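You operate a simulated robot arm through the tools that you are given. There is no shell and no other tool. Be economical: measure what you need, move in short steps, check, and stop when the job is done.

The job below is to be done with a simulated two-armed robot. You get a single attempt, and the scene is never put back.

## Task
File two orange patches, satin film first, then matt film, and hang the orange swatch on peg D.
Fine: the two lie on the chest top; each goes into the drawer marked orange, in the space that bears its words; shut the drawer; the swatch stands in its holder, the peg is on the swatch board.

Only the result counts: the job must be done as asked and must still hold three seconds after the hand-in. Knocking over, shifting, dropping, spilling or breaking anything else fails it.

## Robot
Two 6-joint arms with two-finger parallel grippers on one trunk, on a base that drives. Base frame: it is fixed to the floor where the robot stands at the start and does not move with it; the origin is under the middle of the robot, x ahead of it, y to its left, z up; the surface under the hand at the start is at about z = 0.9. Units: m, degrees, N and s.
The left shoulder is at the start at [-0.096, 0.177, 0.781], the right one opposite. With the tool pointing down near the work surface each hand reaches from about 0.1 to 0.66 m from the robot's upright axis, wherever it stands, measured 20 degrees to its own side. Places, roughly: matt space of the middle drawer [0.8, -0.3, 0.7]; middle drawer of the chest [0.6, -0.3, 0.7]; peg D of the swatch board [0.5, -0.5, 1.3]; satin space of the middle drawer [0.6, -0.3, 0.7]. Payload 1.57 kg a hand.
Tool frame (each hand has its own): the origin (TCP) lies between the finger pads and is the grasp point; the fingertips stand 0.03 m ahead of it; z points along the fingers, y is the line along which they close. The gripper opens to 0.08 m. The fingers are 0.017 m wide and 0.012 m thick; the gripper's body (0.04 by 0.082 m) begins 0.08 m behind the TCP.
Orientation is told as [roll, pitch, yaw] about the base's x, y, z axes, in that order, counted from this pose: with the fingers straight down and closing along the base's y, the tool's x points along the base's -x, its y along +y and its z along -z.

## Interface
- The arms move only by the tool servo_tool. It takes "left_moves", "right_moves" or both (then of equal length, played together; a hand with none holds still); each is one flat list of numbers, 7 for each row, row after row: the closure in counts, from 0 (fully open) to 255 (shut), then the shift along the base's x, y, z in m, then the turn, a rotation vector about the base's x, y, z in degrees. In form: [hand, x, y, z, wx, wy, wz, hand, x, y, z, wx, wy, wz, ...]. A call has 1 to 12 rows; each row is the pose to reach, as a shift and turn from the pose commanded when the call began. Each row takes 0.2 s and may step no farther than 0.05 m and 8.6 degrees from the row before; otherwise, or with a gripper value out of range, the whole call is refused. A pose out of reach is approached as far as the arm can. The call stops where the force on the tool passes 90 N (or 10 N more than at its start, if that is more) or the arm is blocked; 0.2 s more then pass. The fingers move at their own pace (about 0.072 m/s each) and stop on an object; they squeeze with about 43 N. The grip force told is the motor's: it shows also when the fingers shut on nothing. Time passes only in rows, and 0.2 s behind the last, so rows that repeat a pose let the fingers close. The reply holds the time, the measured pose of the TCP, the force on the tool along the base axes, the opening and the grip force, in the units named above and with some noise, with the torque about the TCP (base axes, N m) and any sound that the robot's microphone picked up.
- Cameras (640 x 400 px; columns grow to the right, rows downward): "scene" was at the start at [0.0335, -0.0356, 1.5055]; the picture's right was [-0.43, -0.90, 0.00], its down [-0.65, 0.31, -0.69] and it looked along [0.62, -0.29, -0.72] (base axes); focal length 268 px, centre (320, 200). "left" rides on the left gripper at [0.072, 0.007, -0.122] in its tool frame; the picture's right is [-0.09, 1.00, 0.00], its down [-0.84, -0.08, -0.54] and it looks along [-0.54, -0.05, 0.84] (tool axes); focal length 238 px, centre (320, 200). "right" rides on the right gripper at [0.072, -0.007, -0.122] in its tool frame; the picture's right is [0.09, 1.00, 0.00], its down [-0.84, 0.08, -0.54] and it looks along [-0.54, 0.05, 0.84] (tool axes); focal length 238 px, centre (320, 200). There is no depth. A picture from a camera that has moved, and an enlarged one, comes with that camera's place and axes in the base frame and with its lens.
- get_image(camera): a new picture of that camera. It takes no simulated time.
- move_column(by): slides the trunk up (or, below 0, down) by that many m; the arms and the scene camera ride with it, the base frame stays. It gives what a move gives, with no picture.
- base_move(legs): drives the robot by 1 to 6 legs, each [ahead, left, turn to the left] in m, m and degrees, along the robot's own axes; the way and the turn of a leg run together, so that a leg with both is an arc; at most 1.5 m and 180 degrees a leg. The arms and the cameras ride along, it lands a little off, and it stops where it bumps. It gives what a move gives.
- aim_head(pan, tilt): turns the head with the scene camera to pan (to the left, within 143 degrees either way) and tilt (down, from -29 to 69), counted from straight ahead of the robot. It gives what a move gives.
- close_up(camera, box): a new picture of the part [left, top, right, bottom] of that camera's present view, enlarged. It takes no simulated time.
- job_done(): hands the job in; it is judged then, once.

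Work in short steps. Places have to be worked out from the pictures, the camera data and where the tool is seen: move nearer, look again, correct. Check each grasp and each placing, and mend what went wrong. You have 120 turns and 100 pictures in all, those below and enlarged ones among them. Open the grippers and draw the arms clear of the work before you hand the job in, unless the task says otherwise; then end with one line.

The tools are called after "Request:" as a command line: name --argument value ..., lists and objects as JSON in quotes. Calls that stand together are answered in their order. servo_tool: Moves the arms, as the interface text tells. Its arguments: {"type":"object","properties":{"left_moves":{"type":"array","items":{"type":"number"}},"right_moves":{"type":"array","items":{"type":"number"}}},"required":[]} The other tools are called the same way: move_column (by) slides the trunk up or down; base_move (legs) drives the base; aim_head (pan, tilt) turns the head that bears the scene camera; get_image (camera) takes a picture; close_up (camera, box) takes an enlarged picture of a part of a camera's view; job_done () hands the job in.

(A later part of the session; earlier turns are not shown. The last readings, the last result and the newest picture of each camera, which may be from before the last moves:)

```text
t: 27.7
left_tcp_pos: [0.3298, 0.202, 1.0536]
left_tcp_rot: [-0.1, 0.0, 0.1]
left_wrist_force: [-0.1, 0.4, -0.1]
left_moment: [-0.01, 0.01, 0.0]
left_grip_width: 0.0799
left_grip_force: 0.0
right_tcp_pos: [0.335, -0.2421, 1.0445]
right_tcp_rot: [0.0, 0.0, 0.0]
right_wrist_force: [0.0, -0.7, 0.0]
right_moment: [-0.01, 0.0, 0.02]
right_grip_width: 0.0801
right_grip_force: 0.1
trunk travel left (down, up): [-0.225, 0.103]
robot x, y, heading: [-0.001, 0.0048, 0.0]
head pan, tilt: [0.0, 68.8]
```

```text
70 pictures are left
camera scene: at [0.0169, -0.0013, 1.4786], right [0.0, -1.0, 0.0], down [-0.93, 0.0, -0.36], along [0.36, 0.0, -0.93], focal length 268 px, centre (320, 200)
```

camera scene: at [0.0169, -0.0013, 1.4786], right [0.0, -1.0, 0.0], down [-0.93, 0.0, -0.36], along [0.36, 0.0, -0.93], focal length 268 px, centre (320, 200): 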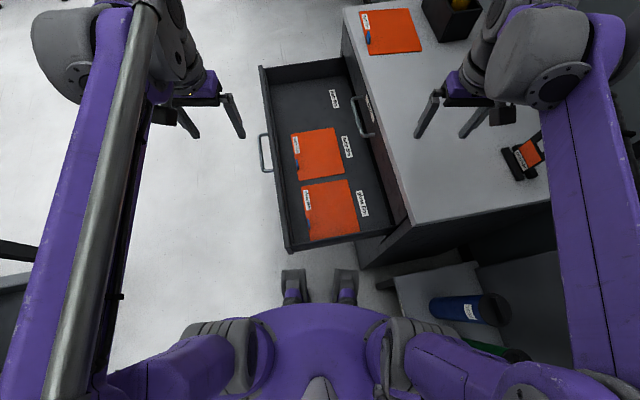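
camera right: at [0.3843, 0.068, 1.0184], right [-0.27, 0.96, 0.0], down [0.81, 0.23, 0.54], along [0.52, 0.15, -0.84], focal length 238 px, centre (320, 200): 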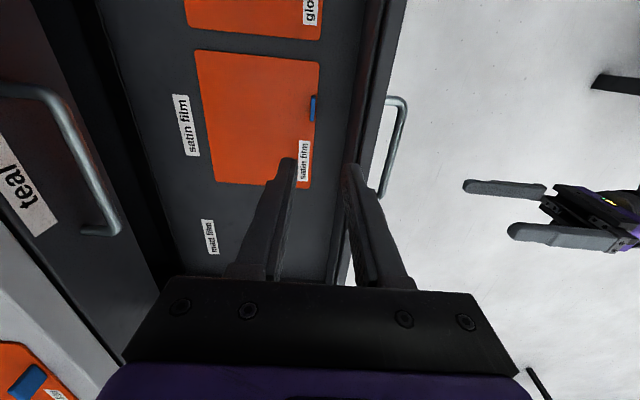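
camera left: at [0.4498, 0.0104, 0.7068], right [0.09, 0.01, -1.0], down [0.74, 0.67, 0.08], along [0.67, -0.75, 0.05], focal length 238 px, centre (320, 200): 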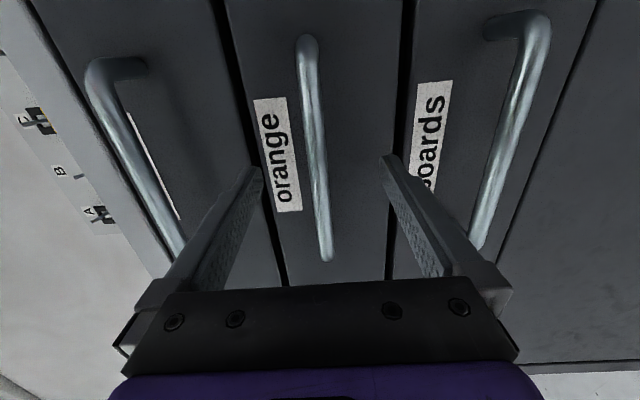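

Clear. I drive sideways left and then ahead, alongside the open drawer.

Request:
base_move --legs '[[0, 0.52, 0], [0.62, 0, 0]]'

Request:
base_move --legs '[[0, 0, -80]]'

Request:
get_image --camera "scene"

```text
t: 35.8
left_tcp_pos: [0.9546, 0.6959, 1.0528]
left_tcp_rot: [-0.1, -0.1, -1.0]
left_wrist_force: [0.2, 0.0, -0.3]
left_moment: [-0.01, 0.01, -0.02]
left_grip_width: 0.0798
left_grip_force: 0.0
right_tcp_pos: [0.9526, 0.2523, 1.0454]
right_tcp_rot: [0.0, 0.0, -0.9]
right_wrist_force: [0.1, 0.0, 1.3]
right_moment: [0.01, 0.01, 0.03]
right_grip_width: 0.0799
right_grip_force: 0.0
trunk travel left (down, up): [-0.225, 0.103]
robot x, y, heading: [0.6234, 0.5034, -1.1]
head pan, tilt: [0.0, 68.8]
```

```text
t: 39.6
left_tcp_pos: [0.8718, 0.2056, 1.0514]
left_tcp_rot: [0.0, 0.1, -81.0]
left_wrist_force: [-0.1, 0.1, -0.4]
left_moment: [0.02, 0.01, 0.04]
left_grip_width: 0.08
left_grip_force: 0.0
right_tcp_pos: [0.4339, 0.1311, 1.046]
right_tcp_rot: [-0.1, -0.1, -81.0]
right_wrist_force: [0.0, -0.3, -1.0]
right_moment: [-0.01, 0.02, -0.03]
right_grip_width: 0.0799
right_grip_force: 0.0
trunk travel left (down, up): [-0.225, 0.103]
robot x, y, heading: [0.622, 0.5023, -81.1]
head pan, tilt: [0.0, 68.8]
```

```text
69 pictures are left
camera scene: at [0.6245, 0.4832, 1.4786], right [-0.99, -0.16, 0.0], down [-0.15, 0.92, -0.36], along [0.06, -0.36, -0.93], focal length 268 px, centre (320, 200)
```

scene: 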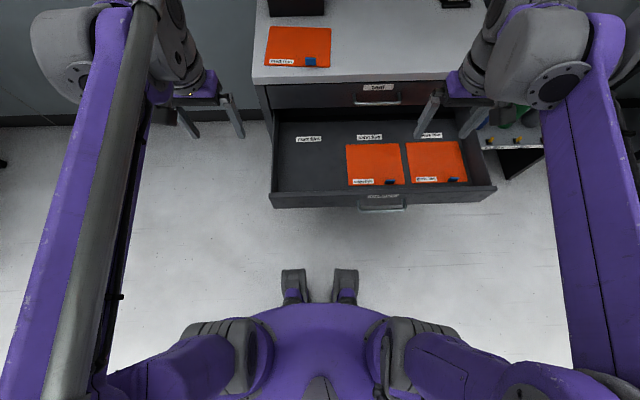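

Now facing the chest squarely. Moving 0.12 m closer, then a close look at the matt patch and drawer.

Request:
base_move --legs '[[0.12, 0, 0]]'

Request:
aim_head --pan 5 --tilt 55

Request:
get_image --camera "scene"

Request:
close_up --camera "scene" --box '[230, 60, 390, 160]'

```text
t: 40.9
left_tcp_pos: [0.8906, 0.0904, 1.0519]
left_tcp_rot: [0.0, 0.0, -80.9]
left_wrist_force: [-0.4, 0.8, -0.4]
left_moment: [0.01, -0.02, -0.02]
left_grip_width: 0.0799
left_grip_force: 0.1
right_tcp_pos: [0.4531, 0.0136, 1.0472]
right_tcp_rot: [0.0, 0.0, -80.9]
right_wrist_force: [-0.8, -0.2, -0.8]
right_moment: [0.01, 0.01, 0.0]
right_grip_width: 0.0799
right_grip_force: 0.0
trunk travel left (down, up): [-0.225, 0.103]
robot x, y, heading: [0.6386, 0.3829, -80.9]
head pan, tilt: [0.0, 68.8]
```

```text
t: 41.6
left_tcp_pos: [0.8907, 0.0901, 1.0524]
left_tcp_rot: [0.1, 0.0, -81.0]
left_wrist_force: [0.3, -0.8, 0.5]
left_moment: [0.03, 0.01, 0.0]
left_grip_width: 0.0799
left_grip_force: 0.0
right_tcp_pos: [0.4528, 0.0144, 1.0456]
right_tcp_rot: [0.0, 0.1, -80.9]
right_wrist_force: [-1.2, 0.5, 0.3]
right_moment: [0.0, 0.01, -0.01]
right_grip_width: 0.0799
right_grip_force: 0.1
trunk travel left (down, up): [-0.225, 0.103]
robot x, y, heading: [0.6384, 0.3874, -81.0]
head pan, tilt: [5.0, 55.0]
```

```text
68 pictures are left
camera scene: at [0.6518, 0.3523, 1.494], right [-0.97, -0.24, 0.0], down [-0.2, 0.79, -0.57], along [0.14, -0.56, -0.82], focal length 268 px, centre (320, 200)
```

scene: 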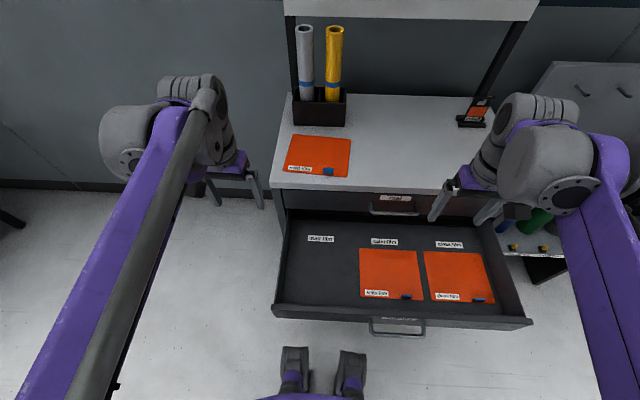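

```text
4.00 times, centred on (310, 110) of scene
camera zoom: at [0.6518, 0.3523, 1.494], right [-0.97, -0.24, 0.0], down [-0.2, 0.79, -0.57], along [0.14, -0.56, -0.82], focal length 1071 px, centre (360, 560)
```

zoom: 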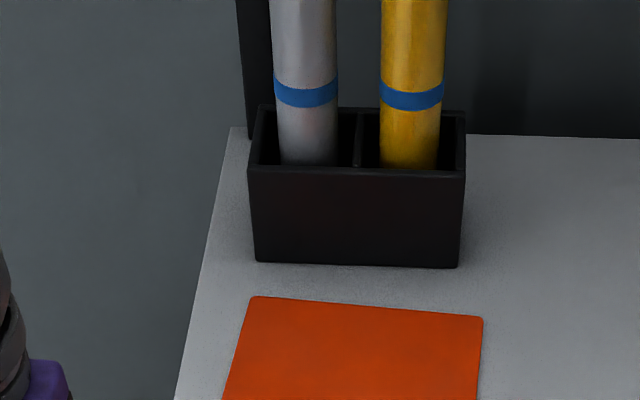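

The matt patch is at centre [0.797, -0.214], yawed about 6° (space about 10.8°), tab near [0.750, -0.149]. Left hand turns +87° and moves above that tab.

Request:
servo_tool --left_moves '[0, -0.012, -0.02, 0, 0, 0, 7.9, 0, -0.025, -0.043, 0, 0, 0, 15.8, 0, -0.038, -0.065, 0, 0, 0, 23.7, 0, -0.051, -0.087, 0, 0, 0, 31.6, 0, -0.064, -0.108, 0, 0, 0, 39.5, 0, -0.077, -0.13, 0, 0, 0, 47.5, 0, -0.09, -0.152, 0, 0, 0, 55.4, 0, -0.103, -0.174, -0.01, 0, 0, 63.3, 0, -0.116, -0.196, -0.02, 0, 0, 71.2, 0, -0.128, -0.217, -0.035, 0, 0, 79.1, 0, -0.14, -0.238, -0.06, 0, 0, 87]'

Request:
get_image --camera "left"

```text
t: 44.0
left_tcp_pos: [0.7506, -0.1479, 0.9912]
left_tcp_rot: [-0.1, -0.1, 6.2]
left_wrist_force: [-0.4, -0.9, 0.0]
left_moment: [0.05, -0.02, -0.03]
left_grip_width: 0.0802
left_grip_force: 0.0
right_tcp_pos: [0.4533, 0.0138, 1.0459]
right_tcp_rot: [0.0, -0.1, -80.9]
right_wrist_force: [-0.6, -0.1, 0.1]
right_moment: [0.01, -0.01, 0.0]
right_grip_width: 0.0799
right_grip_force: 0.1
trunk travel left (down, up): [-0.225, 0.103]
robot x, y, heading: [0.64, 0.3831, -81.0]
head pan, tilt: [5.0, 55.0]
```

```text
66 pictures are left
camera left: at [0.6783, -0.1482, 1.1137], right [-0.02, 1.0, 0.0], down [0.84, 0.01, 0.54], along [0.54, 0.01, -0.84], focal length 238 px, centre (320, 200)
```

left: 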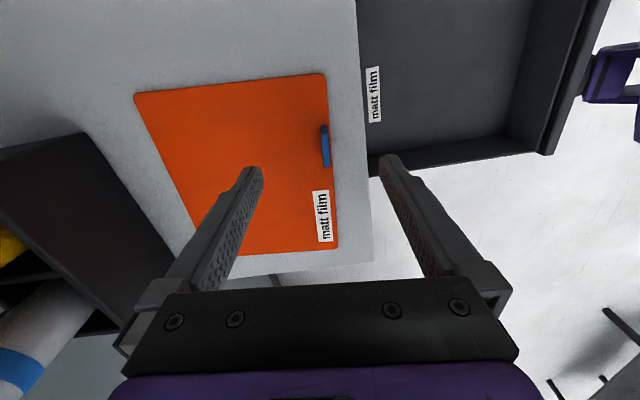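

Tab computes to [0.752, -0.142] and the yaw agrees. I shift, descend to z 0.945 and check.

Request:
servo_tool --left_moves '[0, 0.001, 0.005, 0, 0, 0, 0, 0, 0.001, 0.005, -0.025, 0, 0, 0, 0, 0.001, 0.005, -0.046, 0, 0, 0]'

Request:
get_image --camera "left"

```text
t: 44.8
left_tcp_pos: [0.7514, -0.1418, 0.945]
left_tcp_rot: [0.0, -0.1, 6.1]
left_wrist_force: [0.1, -0.1, -0.2]
left_moment: [0.01, 0.0, 0.01]
left_grip_width: 0.0801
left_grip_force: 0.1
right_tcp_pos: [0.4532, 0.0143, 1.0458]
right_tcp_rot: [0.1, 0.0, -80.9]
right_wrist_force: [-0.4, 0.2, -0.5]
right_moment: [0.02, 0.02, -0.03]
right_grip_width: 0.0799
right_grip_force: 0.0
trunk travel left (down, up): [-0.225, 0.103]
robot x, y, heading: [0.6387, 0.3858, -81.0]
head pan, tilt: [5.0, 55.0]
```

```text
65 pictures are left
camera left: at [0.6793, -0.1427, 1.0688], right [-0.01, 1.0, 0.0], down [0.84, 0.01, 0.54], along [0.54, 0.01, -0.84], focal length 238 px, centre (320, 200)
```

left: 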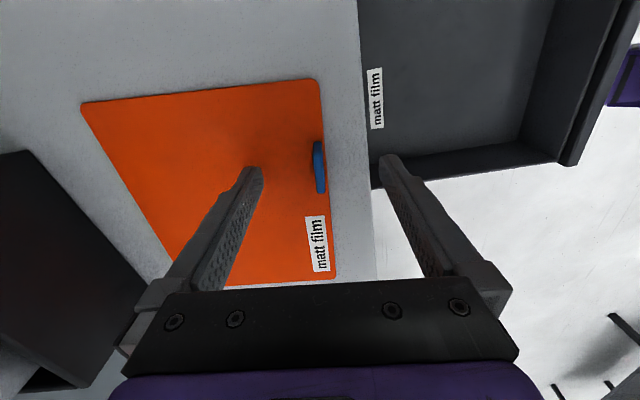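

Centred. Down 8 mm, close, and lift 6 cm.

Request:
servo_tool --left_moves '[0, 0, 0, -0.008, 0, 0, 0, 255, 0, 0, -0.008, 0, 0, 0, 255, 0, 0, -0.008, 0, 0, 0, 255, 0, 0, -0.008, 0, 0, 0, 255, 0, 0, -0.008, 0, 0, 0, 255, 0, 0, 0.01, 0, 0, 0, 255, 0, 0, 0.03, 0, 0, 0, 255, 0, 0, 0.06, 0, 0, 0]'

Request:
get_image --camera "left"

```text
t: 46.6
left_tcp_pos: [0.75, -0.1429, 1.0061]
left_tcp_rot: [0.1, 0.0, 6.1]
left_wrist_force: [0.6, 0.3, -0.5]
left_moment: [0.0, 0.01, 0.04]
left_grip_width: 0.0042
left_grip_force: 24.3
right_tcp_pos: [0.4529, 0.0146, 1.0462]
right_tcp_rot: [-0.1, 0.0, -80.9]
right_wrist_force: [0.1, -0.3, 0.1]
right_moment: [0.02, 0.02, -0.01]
right_grip_width: 0.0798
right_grip_force: 0.2
trunk travel left (down, up): [-0.225, 0.103]
robot x, y, heading: [0.6385, 0.3856, -81.1]
head pan, tilt: [5.0, 55.0]
```

```text
64 pictures are left
camera left: at [0.6787, -0.1431, 1.1299], right [-0.01, 1.0, 0.0], down [0.84, 0.01, 0.54], along [0.54, 0.01, -0.84], focal length 238 px, centre (320, 200)
```

left: 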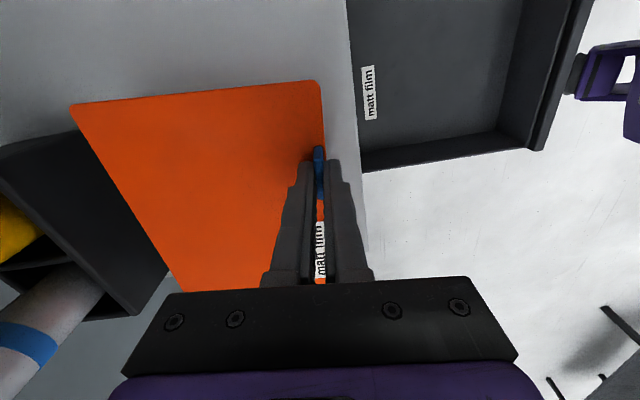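

Matt film held. I carry it above its space (TCP about [0.667, 0.128]) turning +4.7° to match the drawer.

Request:
servo_tool --left_moves '[255, -0.012, 0.039, 0, 0, 0, 0.7, 255, -0.024, 0.077, 0, 0, 0, 1.4, 255, -0.036, 0.116, 0, 0, 0, 2.1, 255, -0.047, 0.155, 0, 0, 0, 2.8, 255, -0.059, 0.194, 0, 0, 0, 3.5, 255, -0.071, 0.232, -0.01, 0, 0, 4.2, 255, -0.083, 0.271, -0.03, 0, 0, 4.7, 255, -0.083, 0.271, -0.07, 0, 0, 4.7, 255, -0.083, 0.271, -0.11, 0, 0, 4.7, 255, -0.083, 0.271, -0.15, 0, 0, 4.7, 255, -0.083, 0.271, -0.19, 0, 0, 4.7]'

Request:
get_image --camera "left"

Request:
get_image --camera "scene"

```text
t: 49.0
left_tcp_pos: [0.6673, 0.1272, 0.8127]
left_tcp_rot: [0.0, -0.1, 10.7]
left_wrist_force: [0.2, 0.2, -0.2]
left_moment: [0.03, -0.02, 0.04]
left_grip_width: 0.0045
left_grip_force: 25.0
right_tcp_pos: [0.4519, 0.0142, 1.0452]
right_tcp_rot: [0.0, 0.0, -80.8]
right_wrist_force: [-0.6, 0.8, 0.7]
right_moment: [0.0, -0.02, -0.01]
right_grip_width: 0.0801
right_grip_force: 0.0
trunk travel left (down, up): [-0.225, 0.103]
robot x, y, heading: [0.643, 0.3862, -81.0]
head pan, tilt: [5.0, 55.0]
```

```text
63 pictures are left
camera left: at [0.5967, 0.1203, 0.9359], right [-0.1, 1.0, 0.0], down [0.84, 0.08, 0.54], along [0.54, 0.05, -0.84], focal length 238 px, centre (320, 200)
```

left: 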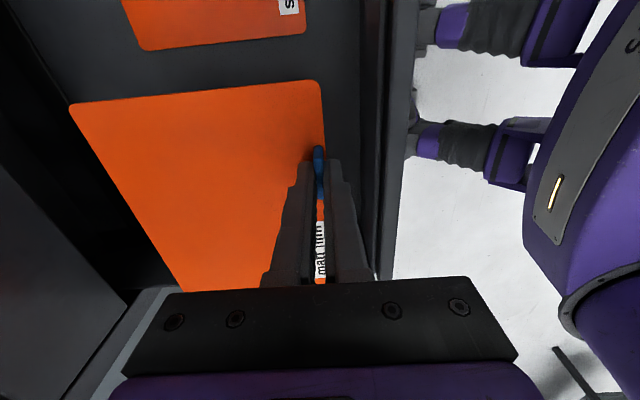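

```text
62 pictures are left
camera scene: at [0.6515, 0.3512, 1.494], right [-0.97, -0.24, 0.0], down [-0.2, 0.79, -0.57], along [0.14, -0.56, -0.82], focal length 268 px, centre (320, 200)
```

scene: 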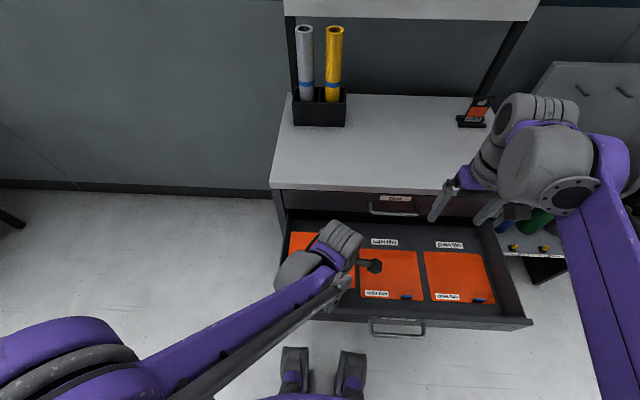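

Good alignment over the far space. Lowering to just above the floor and checking against the label.

Request:
servo_tool --left_moves '[255, 0, 0, -0.04, 0, 0, 0, 255, 0, 0, -0.075, 0, 0, 0, 255, 0, 0, -0.1, 0, 0, 0, 255, 0, 0, -0.109, 0, 0, 0]'

Request:
get_image --camera "left"

```text
t: 50.0
left_tcp_pos: [0.6695, 0.1281, 0.7062]
left_tcp_rot: [0.0, 0.0, 10.8]
left_wrist_force: [0.7, 0.6, 0.2]
left_moment: [0.04, 0.01, 0.01]
left_grip_width: 0.0044
left_grip_force: 24.8
right_tcp_pos: [0.4533, 0.014, 1.0451]
right_tcp_rot: [-0.1, 0.0, -80.9]
right_wrist_force: [-0.9, -0.3, 0.7]
right_moment: [-0.01, 0.05, -0.01]
right_grip_width: 0.0798
right_grip_force: 0.0
trunk travel left (down, up): [-0.225, 0.103]
robot x, y, heading: [0.6423, 0.3849, -80.7]
head pan, tilt: [5.0, 55.0]
```

```text
61 pictures are left
camera left: at [0.5975, 0.122, 0.8286], right [-0.1, 1.0, 0.0], down [0.84, 0.08, 0.54], along [0.54, 0.05, -0.84], focal length 238 px, centre (320, 200)
```

left: 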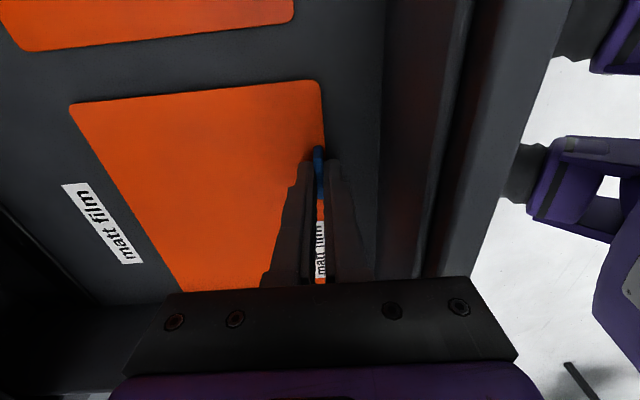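

The film sits about 1 cm further forward than satin; I shift it back 1 cm, then lower to contact.

Request:
servo_tool --left_moves '[255, 0.001, -0.005, 0, 0, 0, 0, 255, 0.002, -0.01, 0, 0, 0, 0, 255, 0.002, -0.01, -0.003, 0, 0, 0, 255, 0.002, -0.01, -0.006, 0, 0, 0]'

Request:
servo_tool --left_moves '[255, 0, 0, -0.002, 0, 0, 0]'

```text
t: 51.0
left_tcp_pos: [0.6711, 0.1177, 0.7005]
left_tcp_rot: [0.0, 0.0, 10.8]
left_wrist_force: [-0.3, 0.1, 1.1]
left_moment: [-0.02, -0.05, -0.01]
left_grip_width: 0.004
left_grip_force: 24.9
right_tcp_pos: [0.4535, 0.0148, 1.0461]
right_tcp_rot: [0.0, 0.1, -80.9]
right_wrist_force: [0.5, 0.3, 0.5]
right_moment: [-0.02, -0.04, 0.02]
right_grip_width: 0.08
right_grip_force: 0.0
trunk travel left (down, up): [-0.225, 0.103]
robot x, y, heading: [0.6433, 0.3832, -81.2]
head pan, tilt: [5.0, 55.0]
```

```text
t: 51.4
left_tcp_pos: [0.671, 0.1184, 0.6988]
left_tcp_rot: [-0.2, -0.1, 10.7]
left_wrist_force: [-0.6, -0.1, 25.3]
left_moment: [-0.05, -0.01, 0.0]
left_grip_width: 0.0044
left_grip_force: 24.9
right_tcp_pos: [0.4534, 0.0154, 1.0465]
right_tcp_rot: [0.0, -0.1, -80.9]
right_wrist_force: [0.4, 0.1, 0.6]
right_moment: [0.01, -0.04, -0.02]
right_grip_width: 0.0801
right_grip_force: 0.0
trunk travel left (down, up): [-0.225, 0.103]
robot x, y, heading: [0.6364, 0.3786, -80.8]
head pan, tilt: [5.0, 55.0]
```

Contact on the floor. I ease off, open partly, rise, and check.

Request:
servo_tool --left_moves '[255, 0, 0, 0.001, 0, 0, 0, 160, 0, 0, 0.001, 0, 0, 0, 160, 0, 0, 0.001, 0, 0, 0, 160, 0, 0, 0.001, 0, 0, 0, 160, 0, 0, 0.02, 0, 0, 0, 160, 0, 0, 0.06, 0, 0, 0, 160, 0, 0, 0.1, 0, 0, 0, 160, 0, 0, 0.15, 0, 0, 0, 160, 0, 0, 0.2, 0, 0, 0, 160, 0.03, 0, 0.25, 0, 0, -8, 160, 0.06, 0, 0.29, 0, 0, -16, 160, 0.1, 0, 0.3, 0, 0, -24]'

Request:
get_image --camera "scene"

Request:
close_up --camera "scene" --box '[260, 200, 540, 340]'

```text
refused: row 10 steps farther than a row can; nothing moved
```

```text
60 pictures are left
camera scene: at [0.6518, 0.3533, 1.4943], right [-0.97, -0.24, 0.0], down [-0.2, 0.79, -0.57], along [0.14, -0.56, -0.82], focal length 268 px, centre (320, 200)
```

scene: 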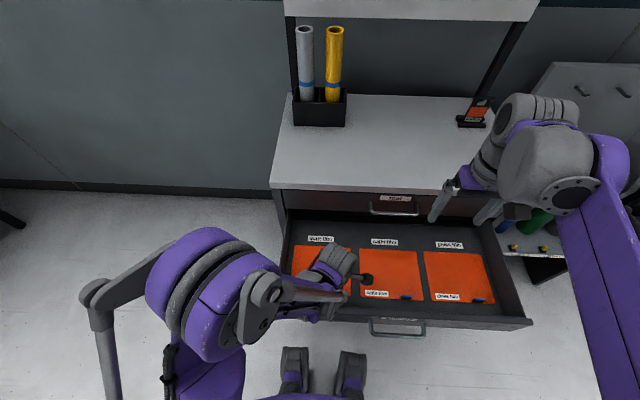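

```text
2.29 times, centred on (400, 270) of scene
camera zoom: at [0.6518, 0.3533, 1.4943], right [-0.97, -0.24, 0.0], down [-0.2, 0.79, -0.57], along [0.14, -0.56, -0.82], focal length 612 px, centre (137, 40)
```

zoom: 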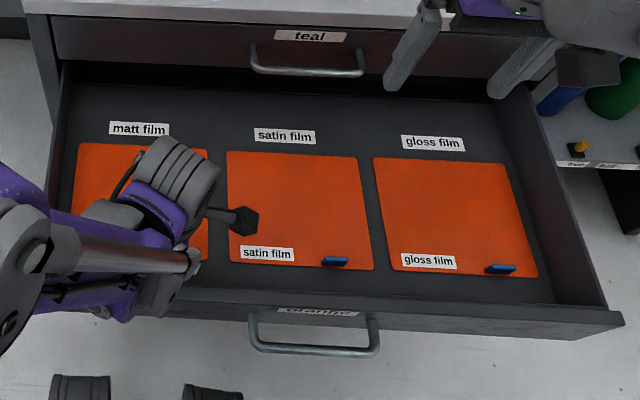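

Matt sits just like the other two. Releasing with smaller rows.

Request:
servo_tool --left_moves '[255, 0, 0, 0.001, 0, 0, 0, 160, 0, 0, 0.001, 0, 0, 0, 160, 0, 0, 0.001, 0, 0, 0, 160, 0, 0, 0.001, 0, 0, 0, 160, 0, 0, 0.02, 0, 0, 0, 160, 0, 0, 0.06, 0, 0, 0, 160, 0, 0, 0.1, 0, 0, 0, 160, 0, 0, 0.145, 0, 0, 0, 160, 0, 0, 0.19, 0, 0, 0, 160, 0.02, 0, 0.23, 0, 0, -8, 160, 0.05, 0, 0.26, 0, 0, -16, 160, 0.08, 0, 0.28, 0, 0, -24]'

Request:
close_up --camera "scene" --box '[260, 200, 540, 340]'

```text
t: 54.0
left_tcp_pos: [0.752, 0.1175, 0.9811]
left_tcp_rot: [-0.1, -0.1, -13.2]
left_wrist_force: [0.4, 0.0, 0.4]
left_moment: [-0.02, 0.02, -0.04]
left_grip_width: 0.0297
left_grip_force: 0.2
right_tcp_pos: [0.454, 0.0154, 1.0445]
right_tcp_rot: [0.0, 0.0, -81.0]
right_wrist_force: [0.3, 0.2, 0.0]
right_moment: [-0.01, -0.01, 0.01]
right_grip_width: 0.0803
right_grip_force: 0.1
trunk travel left (down, up): [-0.225, 0.103]
robot x, y, heading: [0.6404, 0.3839, -81.0]
head pan, tilt: [5.0, 55.0]
```

```text
2.29 times, centred on (400, 270) of scene
camera zoom: at [0.6521, 0.3523, 1.494], right [-0.97, -0.24, 0.0], down [-0.2, 0.79, -0.57], along [0.14, -0.56, -0.82], focal length 612 px, centre (137, 40)
```

zoom: 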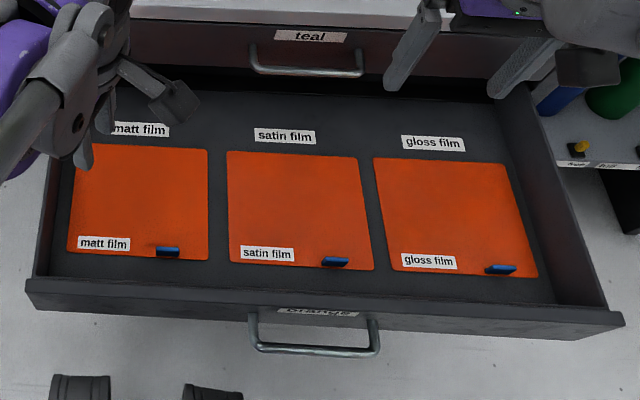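

All three films lie neatly. To shut the drawer I back the robot 0.32 m, then point the right hand forward with closed fingers at the handle bar ([0.477, 0.196, 0.713]).

Request:
base_move --legs '[[-0.32, 0, 0]]'

Request:
servo_tool --right_moves '[255, 0, 0, -0.03, -8.08, -1.28, 0, 255, 0.0, 0.0, -0.06, -16.2, -2.56, 0, 255, 0, 0, -0.09, -24.2, -3.84, 0, 255, 0, 0, -0.12, -32.3, -5.12, 0, 255, 0, 0, -0.15, -40.4, -6.4, 0, 255, 0, 0, -0.18, -48.5, -7.68, 0, 255, 0, 0, -0.21, -56.6, -8.95, 0, 255, 0, 0, -0.24, -64.6, -10.2, 0, 255, 0, 0, -0.27, -72.7, -11.5, 0, 255, 0, 0, -0.3, -80.8, -12.8, 0, 255, 0, 0, -0.325, -88.9, -14.1, 0]'

Request:
get_image --camera "scene"

Request:
get_image --camera "right"

```text
t: 56.2
left_tcp_pos: [0.6996, 0.4382, 0.9806]
left_tcp_rot: [0.0, 0.0, -13.4]
left_wrist_force: [-0.1, 0.7, -0.3]
left_moment: [0.02, 0.02, -0.03]
left_grip_width: 0.0299
left_grip_force: 0.1
right_tcp_pos: [0.4022, 0.3378, 1.0458]
right_tcp_rot: [0.0, 0.0, -81.1]
right_wrist_force: [0.6, 0.7, -0.2]
right_moment: [0.0, 0.0, 0.02]
right_grip_width: 0.0803
right_grip_force: 0.1
trunk travel left (down, up): [-0.225, 0.103]
robot x, y, heading: [0.5902, 0.7073, -81.2]
head pan, tilt: [5.0, 55.0]
```

```text
t: 58.6
left_tcp_pos: [0.6996, 0.438, 0.979]
left_tcp_rot: [0.0, 0.0, -13.4]
left_wrist_force: [-1.2, -0.1, 0.9]
left_moment: [0.01, 0.0, 0.01]
left_grip_width: 0.0296
left_grip_force: 0.1
right_tcp_pos: [0.3922, 0.2417, 0.9058]
right_tcp_rot: [27.0, -89.8, -108.0]
right_wrist_force: [0.0, 0.3, 0.4]
right_moment: [-0.01, 0.0, 0.01]
right_grip_width: 0.0001
right_grip_force: 21.1
right hand out of reach, approached as far as the arm can: row 8, 9, 10, 11
trunk travel left (down, up): [-0.225, 0.103]
robot x, y, heading: [0.5893, 0.7069, -80.9]
head pan, tilt: [5.0, 55.0]
```

```text
57 pictures are left
camera scene: at [0.6003, 0.6735, 1.494], right [-0.97, -0.24, 0.0], down [-0.2, 0.8, -0.57], along [0.14, -0.56, -0.82], focal length 268 px, centre (320, 200)
```

scene: 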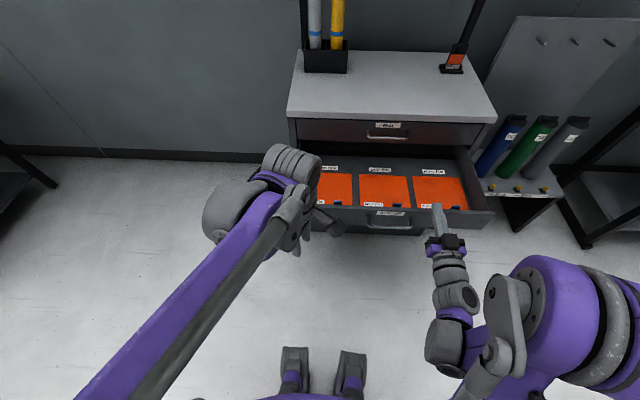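

```text
56 pictures are left
camera right: at [0.3654, 0.3624, 0.8322], right [0.98, 0.16, -0.09], down [-0.01, 0.54, 0.84], along [0.18, -0.82, 0.54], focal length 238 px, centre (320, 200)
```

right: 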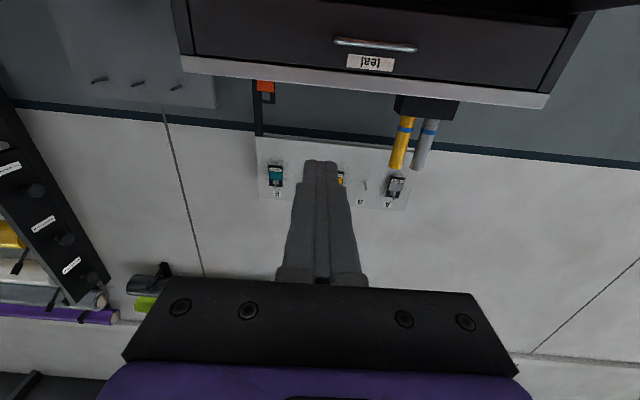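

The hand can't go lower in this posture, so I shift it in front of the bar's middle and lower the trunk 0.19 m.

Request:
servo_tool --right_moves '[255, 0.03, 0.02, 0, 0, 0, 0, 255, 0.06, 0.04, 0, 0, 0, 0, 255, 0.072, 0.05, 0, 0, 0, 0]'

Request:
move_column --by -0.19

Request:
get_image --camera "right"

Request:
get_image --camera "scene"

```text
t: 59.4
left_tcp_pos: [0.7, 0.4384, 0.98]
left_tcp_rot: [0.0, 0.0, -13.4]
left_wrist_force: [-0.3, 0.2, 0.0]
left_moment: [-0.03, 0.02, 0.0]
left_grip_width: 0.0298
left_grip_force: 0.0
right_tcp_pos: [0.4657, 0.2852, 0.9252]
right_tcp_rot: [48.9, -89.8, -129.8]
right_wrist_force: [0.7, 0.0, 0.8]
right_moment: [-0.02, -0.01, -0.01]
right_grip_width: 0.0001
right_grip_force: 20.9
right hand out of reach, approached as far as the arm can: row 1, 2, 3
trunk travel left (down, up): [-0.225, 0.103]
robot x, y, heading: [0.5913, 0.7065, -81.0]
head pan, tilt: [5.0, 55.0]
```

```text
t: 61.5
left_tcp_pos: [0.6987, 0.4381, 0.7909]
left_tcp_rot: [0.0, -0.1, -13.4]
left_wrist_force: [-0.5, -0.2, 0.0]
left_moment: [-0.04, -0.01, 0.02]
left_grip_width: 0.03
left_grip_force: 0.0
right_tcp_pos: [0.4679, 0.2741, 0.7055]
right_tcp_rot: [3.5, -87.5, -84.0]
right_wrist_force: [0.4, -0.4, 0.6]
right_moment: [-0.01, 0.02, 0.03]
right_grip_width: 0.0
right_grip_force: 21.2
trunk travel left (down, up): [-0.035, 0.293]
robot x, y, heading: [0.5842, 0.7022, -81.1]
head pan, tilt: [5.0, 55.0]
```

```text
55 pictures are left
camera right: at [0.4402, 0.3976, 0.6381], right [0.98, 0.17, -0.09], down [-0.01, 0.51, 0.86], along [0.19, -0.84, 0.5], focal length 238 px, centre (320, 200)
```

right: 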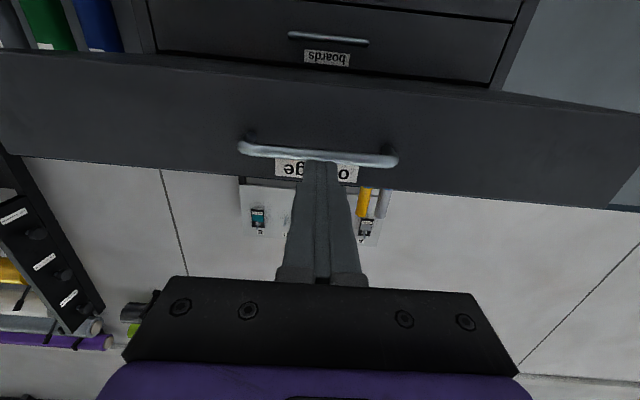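

```text
54 pictures are left
camera scene: at [0.6072, 0.6324, 1.297], right [-0.97, -0.24, 0.0], down [-0.2, 0.8, -0.57], along [0.14, -0.56, -0.82], focal length 268 px, centre (320, 200)
```

scene: 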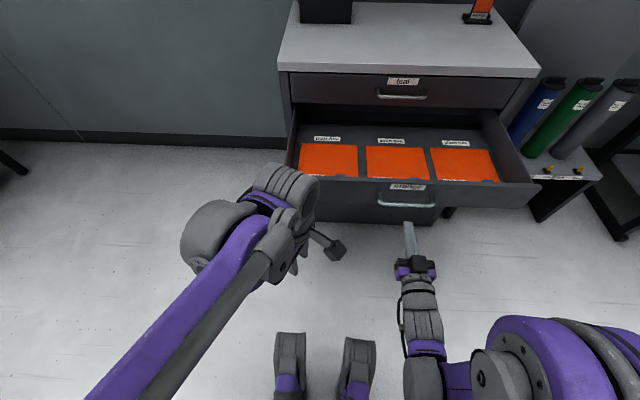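

The closed fingertips line up with the bar. I push along the closing direction with the arm while raising the left hand clear.

Request:
servo_tool --right_moves '[255, 0.005, -0.025, 0.002, 0, 0, 0, 255, 0.009, -0.05, 0.004, 0, 0, 0, 255, 0.014, -0.075, 0.004, 0, 0, 0, 255, 0.019, -0.1, 0.004, 0, 0, 0, 255, 0.023, -0.125, 0.004, 0, 0, 0, 255, 0.028, -0.15, 0.004, 0, 0, 0, 255, 0.033, -0.175, 0.004, 0, 0, 0, 255, 0.038, -0.2, 0.004, 0, 0, 0]' --left_moves '[0, 0, 0.0, 0.03, 0, 0, 0, 0, 0, 0, 0.06, 0, 0, 0, 0, 0, 0, 0.09, 0, 0, 0, 0, 0, 0, 0.12, 0, 0, 0, 0, 0, 0, 0.15, 0, 0, 0, 0, 0, 0, 0.18, 0, 0, 0, 0, 0, 0, 0.21, 0, 0, 0, 0, 0, 0, 0.23, 0, 0, 0]'

Request:
get_image --camera "scene"

```text
t: 63.3
left_tcp_pos: [0.7007, 0.4385, 1.0205]
left_tcp_rot: [0.1, 0.1, -13.4]
left_wrist_force: [0.5, -0.6, -0.1]
left_moment: [-0.03, 0.01, 0.01]
left_grip_width: 0.0801
left_grip_force: 0.0
right_tcp_pos: [0.5019, 0.086, 0.6975]
right_tcp_rot: [6.0, -84.5, -84.2]
right_wrist_force: [0.1, 0.3, -0.2]
right_moment: [0.0, 0.02, 0.05]
right_grip_width: 0.0
right_grip_force: 21.1
right hand out of reach, approached as far as the arm can: row 4, 5, 6, 7, 8
trunk travel left (down, up): [-0.035, 0.293]
robot x, y, heading: [0.5911, 0.707, -81.2]
head pan, tilt: [5.0, 55.0]
```

```text
53 pictures are left
camera scene: at [0.6073, 0.6319, 1.2969], right [-0.97, -0.24, 0.0], down [-0.2, 0.8, -0.57], along [0.14, -0.56, -0.82], focal length 268 px, centre (320, 200)
```

scene: 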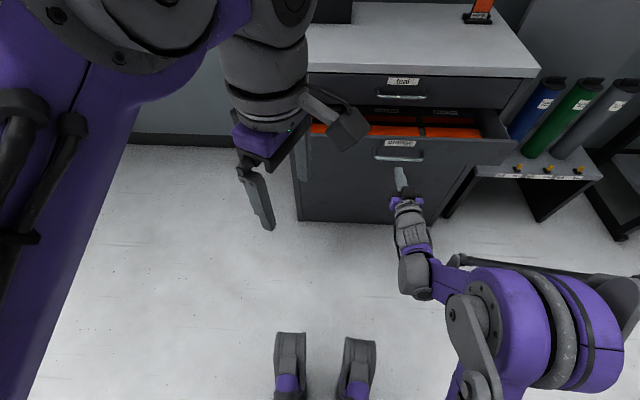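

Request:
get_image --camera "right"

```text
52 pictures are left
camera right: at [0.4699, 0.211, 0.6367], right [0.97, 0.21, -0.08], down [-0.03, 0.46, 0.89], along [0.23, -0.86, 0.46], focal length 238 px, centre (320, 200)
```

right: 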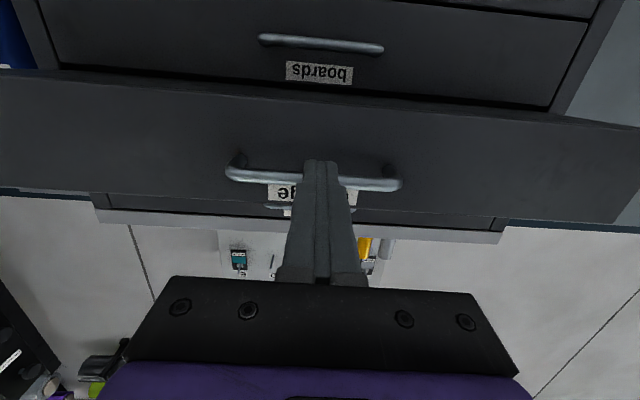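

The tips are pushing at the handle; arm reach is exhausted, so I drive ahead 0.14 m to continue the push.

Request:
base_move --legs '[[0.14, 0, 0]]'

Request:
get_image --camera "right"

Request:
get_image --camera "scene"

```text
t: 64.6
left_tcp_pos: [0.7206, 0.2984, 1.0197]
left_tcp_rot: [0.1, 0.0, -13.5]
left_wrist_force: [0.1, 0.4, -0.6]
left_moment: [0.03, -0.02, -0.01]
left_grip_width: 0.0802
left_grip_force: 0.0
right_tcp_pos: [0.5236, -0.0528, 0.6979]
right_tcp_rot: [6.0, -84.6, -84.2]
right_wrist_force: [0.4, 0.6, 0.0]
right_moment: [0.01, 0.05, 0.0]
right_grip_width: 0.0001
right_grip_force: 21.5
trunk travel left (down, up): [-0.035, 0.293]
robot x, y, heading: [0.6049, 0.5633, -81.0]
head pan, tilt: [5.0, 55.0]
```

```text
51 pictures are left
camera right: at [0.4914, 0.0719, 0.6366], right [0.97, 0.21, -0.08], down [-0.03, 0.46, 0.89], along [0.22, -0.86, 0.46], focal length 238 px, centre (320, 200)
```

right: 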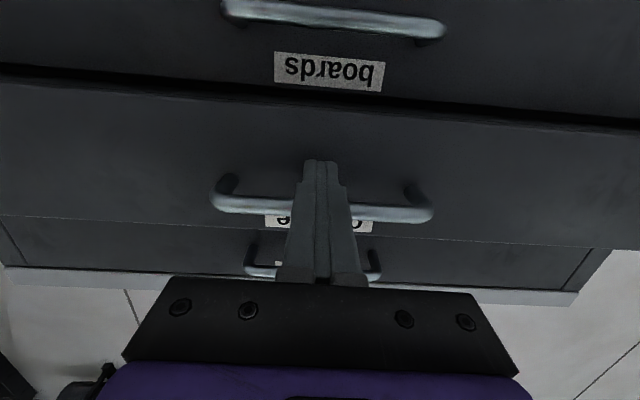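

```text
50 pictures are left
camera scene: at [0.6291, 0.4921, 1.2969], right [-0.97, -0.24, 0.0], down [-0.2, 0.8, -0.57], along [0.14, -0.56, -0.82], focal length 268 px, centre (320, 200)
```

scene: 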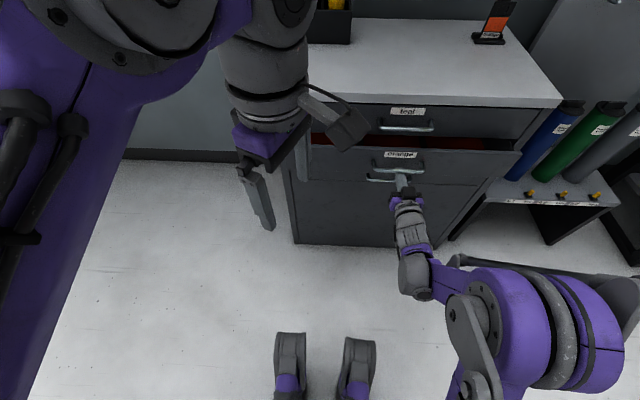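

About 6 cm remain, fingertips just below the bar against the panel. Another 0.05 m.

Request:
base_move --legs '[[0.05, 0, 0]]'

Request:
get_image --camera "right"

```text
t: 65.5
left_tcp_pos: [0.7289, 0.2497, 1.0198]
left_tcp_rot: [0.1, -0.1, -13.5]
left_wrist_force: [-0.9, -0.2, -0.5]
left_moment: [0.03, 0.01, -0.05]
left_grip_width: 0.0799
left_grip_force: 0.0
right_tcp_pos: [0.5307, -0.1032, 0.6985]
right_tcp_rot: [6.2, -84.6, -84.3]
right_wrist_force: [0.5, 0.1, -0.5]
right_moment: [-0.02, 0.02, -0.02]
right_grip_width: 0.0001
right_grip_force: 21.2
trunk travel left (down, up): [-0.035, 0.293]
robot x, y, heading: [0.6195, 0.5193, -81.3]
head pan, tilt: [5.0, 55.0]
```

```text
49 pictures are left
camera right: at [0.4987, 0.0228, 0.6367], right [0.97, 0.21, -0.08], down [-0.03, 0.47, 0.88], along [0.22, -0.86, 0.46], focal length 238 px, centre (320, 200)
```

right: 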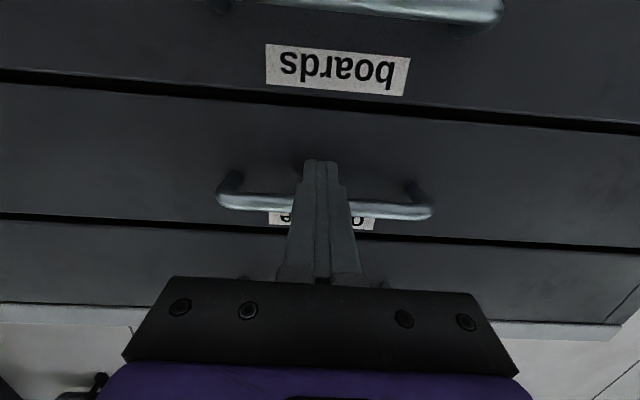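

Nearly flush. Pushing the last stretch with small arm/base steps, watching force.

Request:
base_move --legs '[[0.015, 0, 0]]'

Request:
base_move --legs '[[0.01, 0, 0]]'

Request:
get_image --camera "right"

Request:
close_up --camera "scene" --box '[270, 60, 590, 260]'

```text
t: 66.3
left_tcp_pos: [0.7319, 0.2358, 1.0194]
left_tcp_rot: [0.0, 0.0, -13.5]
left_wrist_force: [-0.4, -0.5, -0.6]
left_moment: [0.01, 0.01, -0.02]
left_grip_width: 0.0799
left_grip_force: 0.1
right_tcp_pos: [0.533, -0.1159, 0.696]
right_tcp_rot: [5.6, -84.4, -84.0]
right_wrist_force: [0.4, 33.3, -34.8]
right_moment: [0.1, 0.2, 0.11]
right_grip_width: 0.0
right_grip_force: 21.5
trunk travel left (down, up): [-0.035, 0.293]
robot x, y, heading: [0.6211, 0.5044, -81.3]
head pan, tilt: [5.0, 55.0]
```

```text
t: 67.2
left_tcp_pos: [0.7331, 0.228, 1.0202]
left_tcp_rot: [-0.1, 0.0, -13.6]
left_wrist_force: [0.1, -0.3, 0.4]
left_moment: [0.0, -0.03, 0.02]
left_grip_width: 0.0802
left_grip_force: 0.0
right_tcp_pos: [0.5332, -0.1159, 0.697]
right_tcp_rot: [4.3, -84.3, -82.8]
right_wrist_force: [-0.7, 9.8, 5.8]
right_moment: [-0.21, -0.06, 0.0]
right_grip_width: 0.0002
right_grip_force: 21.0
trunk travel left (down, up): [-0.035, 0.293]
robot x, y, heading: [0.6194, 0.4984, -81.3]
head pan, tilt: [5.0, 55.0]
stopped in leg 1: the force on the tool passed its limit at 105 N (the readings are from after the stop); the commanded pose is now the measured one
```

```text
48 pictures are left
camera right: at [0.5008, 0.0094, 0.6358], right [0.97, 0.21, -0.08], down [-0.02, 0.46, 0.89], along [0.22, -0.86, 0.45], focal length 238 px, centre (320, 200)
```

right: 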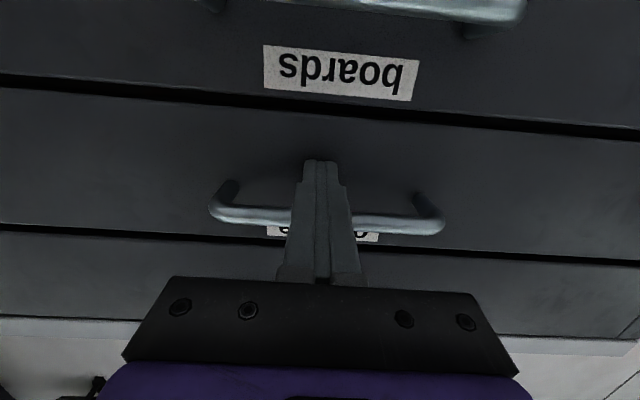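

```text
2.00 times, centred on (430, 160) of scene
camera zoom: at [0.64, 0.423, 1.297], right [-0.97, -0.24, 0.0], down [-0.19, 0.8, -0.57], along [0.14, -0.56, -0.82], focal length 536 px, centre (100, 280)
```

zoom: 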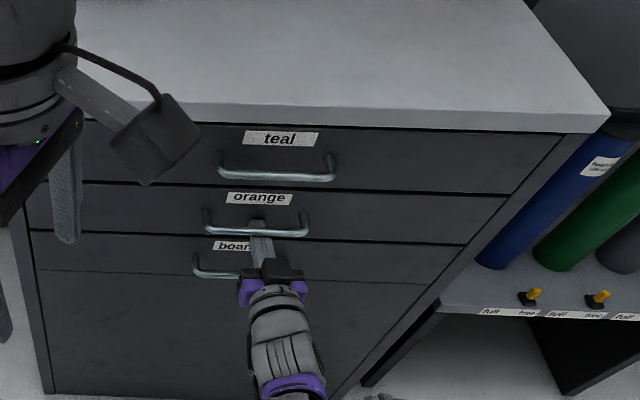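

The drawer is flush and hit its stop. I back the robot away straight, then raise the trunk and bring the right hand upright again.

Request:
base_move --legs '[[-0.2, 0, 0]]'

Request:
move_column --by 0.28

Request:
aim_head --pan -8 --tilt 35

Request:
get_image --camera "scene"

```text
t: 68.7
left_tcp_pos: [0.7029, 0.4226, 1.0205]
left_tcp_rot: [0.0, -0.1, -13.5]
left_wrist_force: [0.8, 0.9, -0.1]
left_moment: [0.01, -0.01, -0.01]
left_grip_width: 0.08
left_grip_force: 0.1
right_tcp_pos: [0.5043, 0.0775, 0.6949]
right_tcp_rot: [4.4, -84.2, -82.9]
right_wrist_force: [-0.3, 0.0, 0.5]
right_moment: [-0.01, 0.02, -0.01]
right_grip_width: 0.0
right_grip_force: 21.0
trunk travel left (down, up): [-0.035, 0.293]
robot x, y, heading: [0.5943, 0.6886, -81.5]
head pan, tilt: [5.0, 55.0]
```

```text
t: 71.6
left_tcp_pos: [0.7039, 0.4231, 1.2987]
left_tcp_rot: [0.0, 0.0, -13.5]
left_wrist_force: [-0.3, -0.2, -0.1]
left_moment: [0.0, 0.03, 0.0]
left_grip_width: 0.0801
left_grip_force: 0.1
right_tcp_pos: [0.5035, 0.0764, 0.9759]
right_tcp_rot: [4.5, -84.2, -82.9]
right_wrist_force: [-0.2, 0.6, 0.1]
right_moment: [-0.01, 0.01, -0.02]
right_grip_width: 0.0002
right_grip_force: 21.0
trunk travel left (down, up): [-0.315, 0.013]
robot x, y, heading: [0.5938, 0.6904, -81.0]
head pan, tilt: [5.0, 55.0]
```

```text
t: 72.4
left_tcp_pos: [0.7033, 0.4218, 1.3004]
left_tcp_rot: [-0.1, 0.1, -13.5]
left_wrist_force: [-0.4, -0.1, 0.0]
left_moment: [-0.02, -0.02, 0.0]
left_grip_width: 0.0796
left_grip_force: 0.0
right_tcp_pos: [0.5042, 0.0758, 0.9751]
right_tcp_rot: [4.2, -84.1, -82.9]
right_wrist_force: [0.2, -0.1, -0.1]
right_moment: [0.02, 0.06, 0.0]
right_grip_width: 0.0
right_grip_force: 21.3
trunk travel left (down, up): [-0.315, 0.013]
robot x, y, heading: [0.5893, 0.6913, -81.4]
head pan, tilt: [-8.0, 35.0]
```

```text
46 pictures are left
camera scene: at [0.5871, 0.6434, 1.6182], right [-1.0, -0.01, 0.0], down [-0.01, 0.57, -0.82], along [0.01, -0.82, -0.57], focal length 268 px, centre (320, 200)
```

scene: 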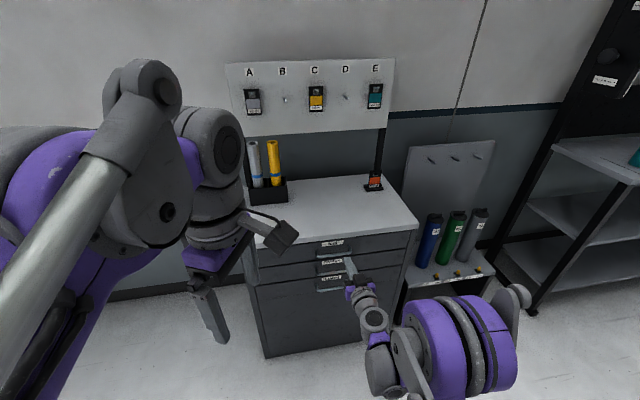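

Zooming on the board and on the swatch in its holder.

Request:
close_up --camera "scene" --box '[230, 55, 400, 140]'

Request:
close_up --camera "scene" --box '[340, 160, 420, 210]'

```text
3.76 times, centred on (315, 98) of scene
camera zoom: at [0.5871, 0.6434, 1.6182], right [-1.0, -0.01, 0.0], down [-0.01, 0.57, -0.82], along [0.01, -0.82, -0.57], focal length 1008 px, centre (339, 586)
```

zoom: 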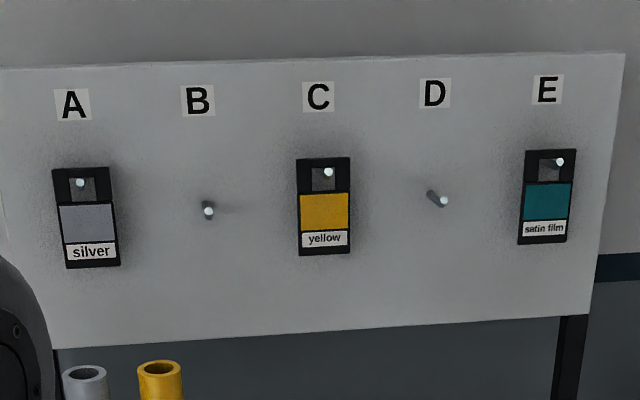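

```text
8.00 times, centred on (380, 185) of scene
camera zoom: at [0.5871, 0.6434, 1.6182], right [-1.0, -0.01, 0.0], down [-0.01, 0.57, -0.82], along [0.01, -0.82, -0.57], focal length 2142 px, centre (-160, 320)
```

zoom: 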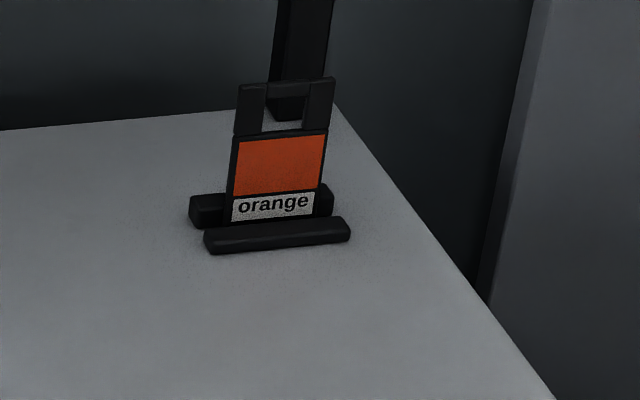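

Triangulating from two views, peg D runs from base [0.497, -0.580, 1.322] to tip [0.484, -0.517, 1.327]; the swatch stands at about [0.331, -0.476], about 0.06 wide and 0.10 tall, parallel to the board. Plan: hand pointing forward and 30° down, pinching the swatch's side edges. First I retract, raise and tilt the right hand.

Request:
servo_tool --right_moves '[0, -0.005, 0.025, 0.02, 3, 0.6, 0, 0, -0.009, 0.05, 0.04, 6, 1.1, 0, 0, -0.014, 0.074, 0.06, 9, 1.7, -0.1, 0, -0.018, 0.098, 0.08, 12, 2.3, -0.2, 0, -0.023, 0.123, 0.1, 15, 2.9, -0.3, 0, -0.028, 0.148, 0.12, 18, 3.4, -0.4, 0, -0.032, 0.172, 0.14, 21, 4, -0.5, 0, -0.037, 0.197, 0.15, 23.7, 4.5, -0.6]'

Request:
get_image --camera "scene"

```text
t: 74.2
left_tcp_pos: [0.7029, 0.4224, 1.3005]
left_tcp_rot: [-0.1, 0.0, -13.5]
left_wrist_force: [0.2, -0.8, 0.3]
left_moment: [-0.03, 0.03, 0.0]
left_grip_width: 0.0801
left_grip_force: 0.0
right_tcp_pos: [0.4649, 0.2743, 1.1274]
right_tcp_rot: [1.2, -60.0, -80.4]
right_wrist_force: [0.7, 0.4, 0.1]
right_moment: [-0.02, 0.01, -0.01]
right_grip_width: 0.08
right_grip_force: 0.0
trunk travel left (down, up): [-0.315, 0.013]
robot x, y, heading: [0.5897, 0.6936, -81.0]
head pan, tilt: [-8.0, 35.0]
```

```text
43 pictures are left
camera scene: at [0.587, 0.6446, 1.6182], right [-1.0, -0.01, 0.0], down [-0.01, 0.57, -0.82], along [0.01, -0.82, -0.57], focal length 268 px, centre (320, 200)
```

scene: 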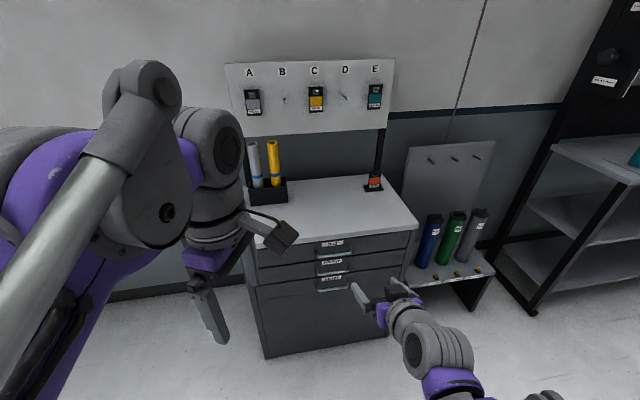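

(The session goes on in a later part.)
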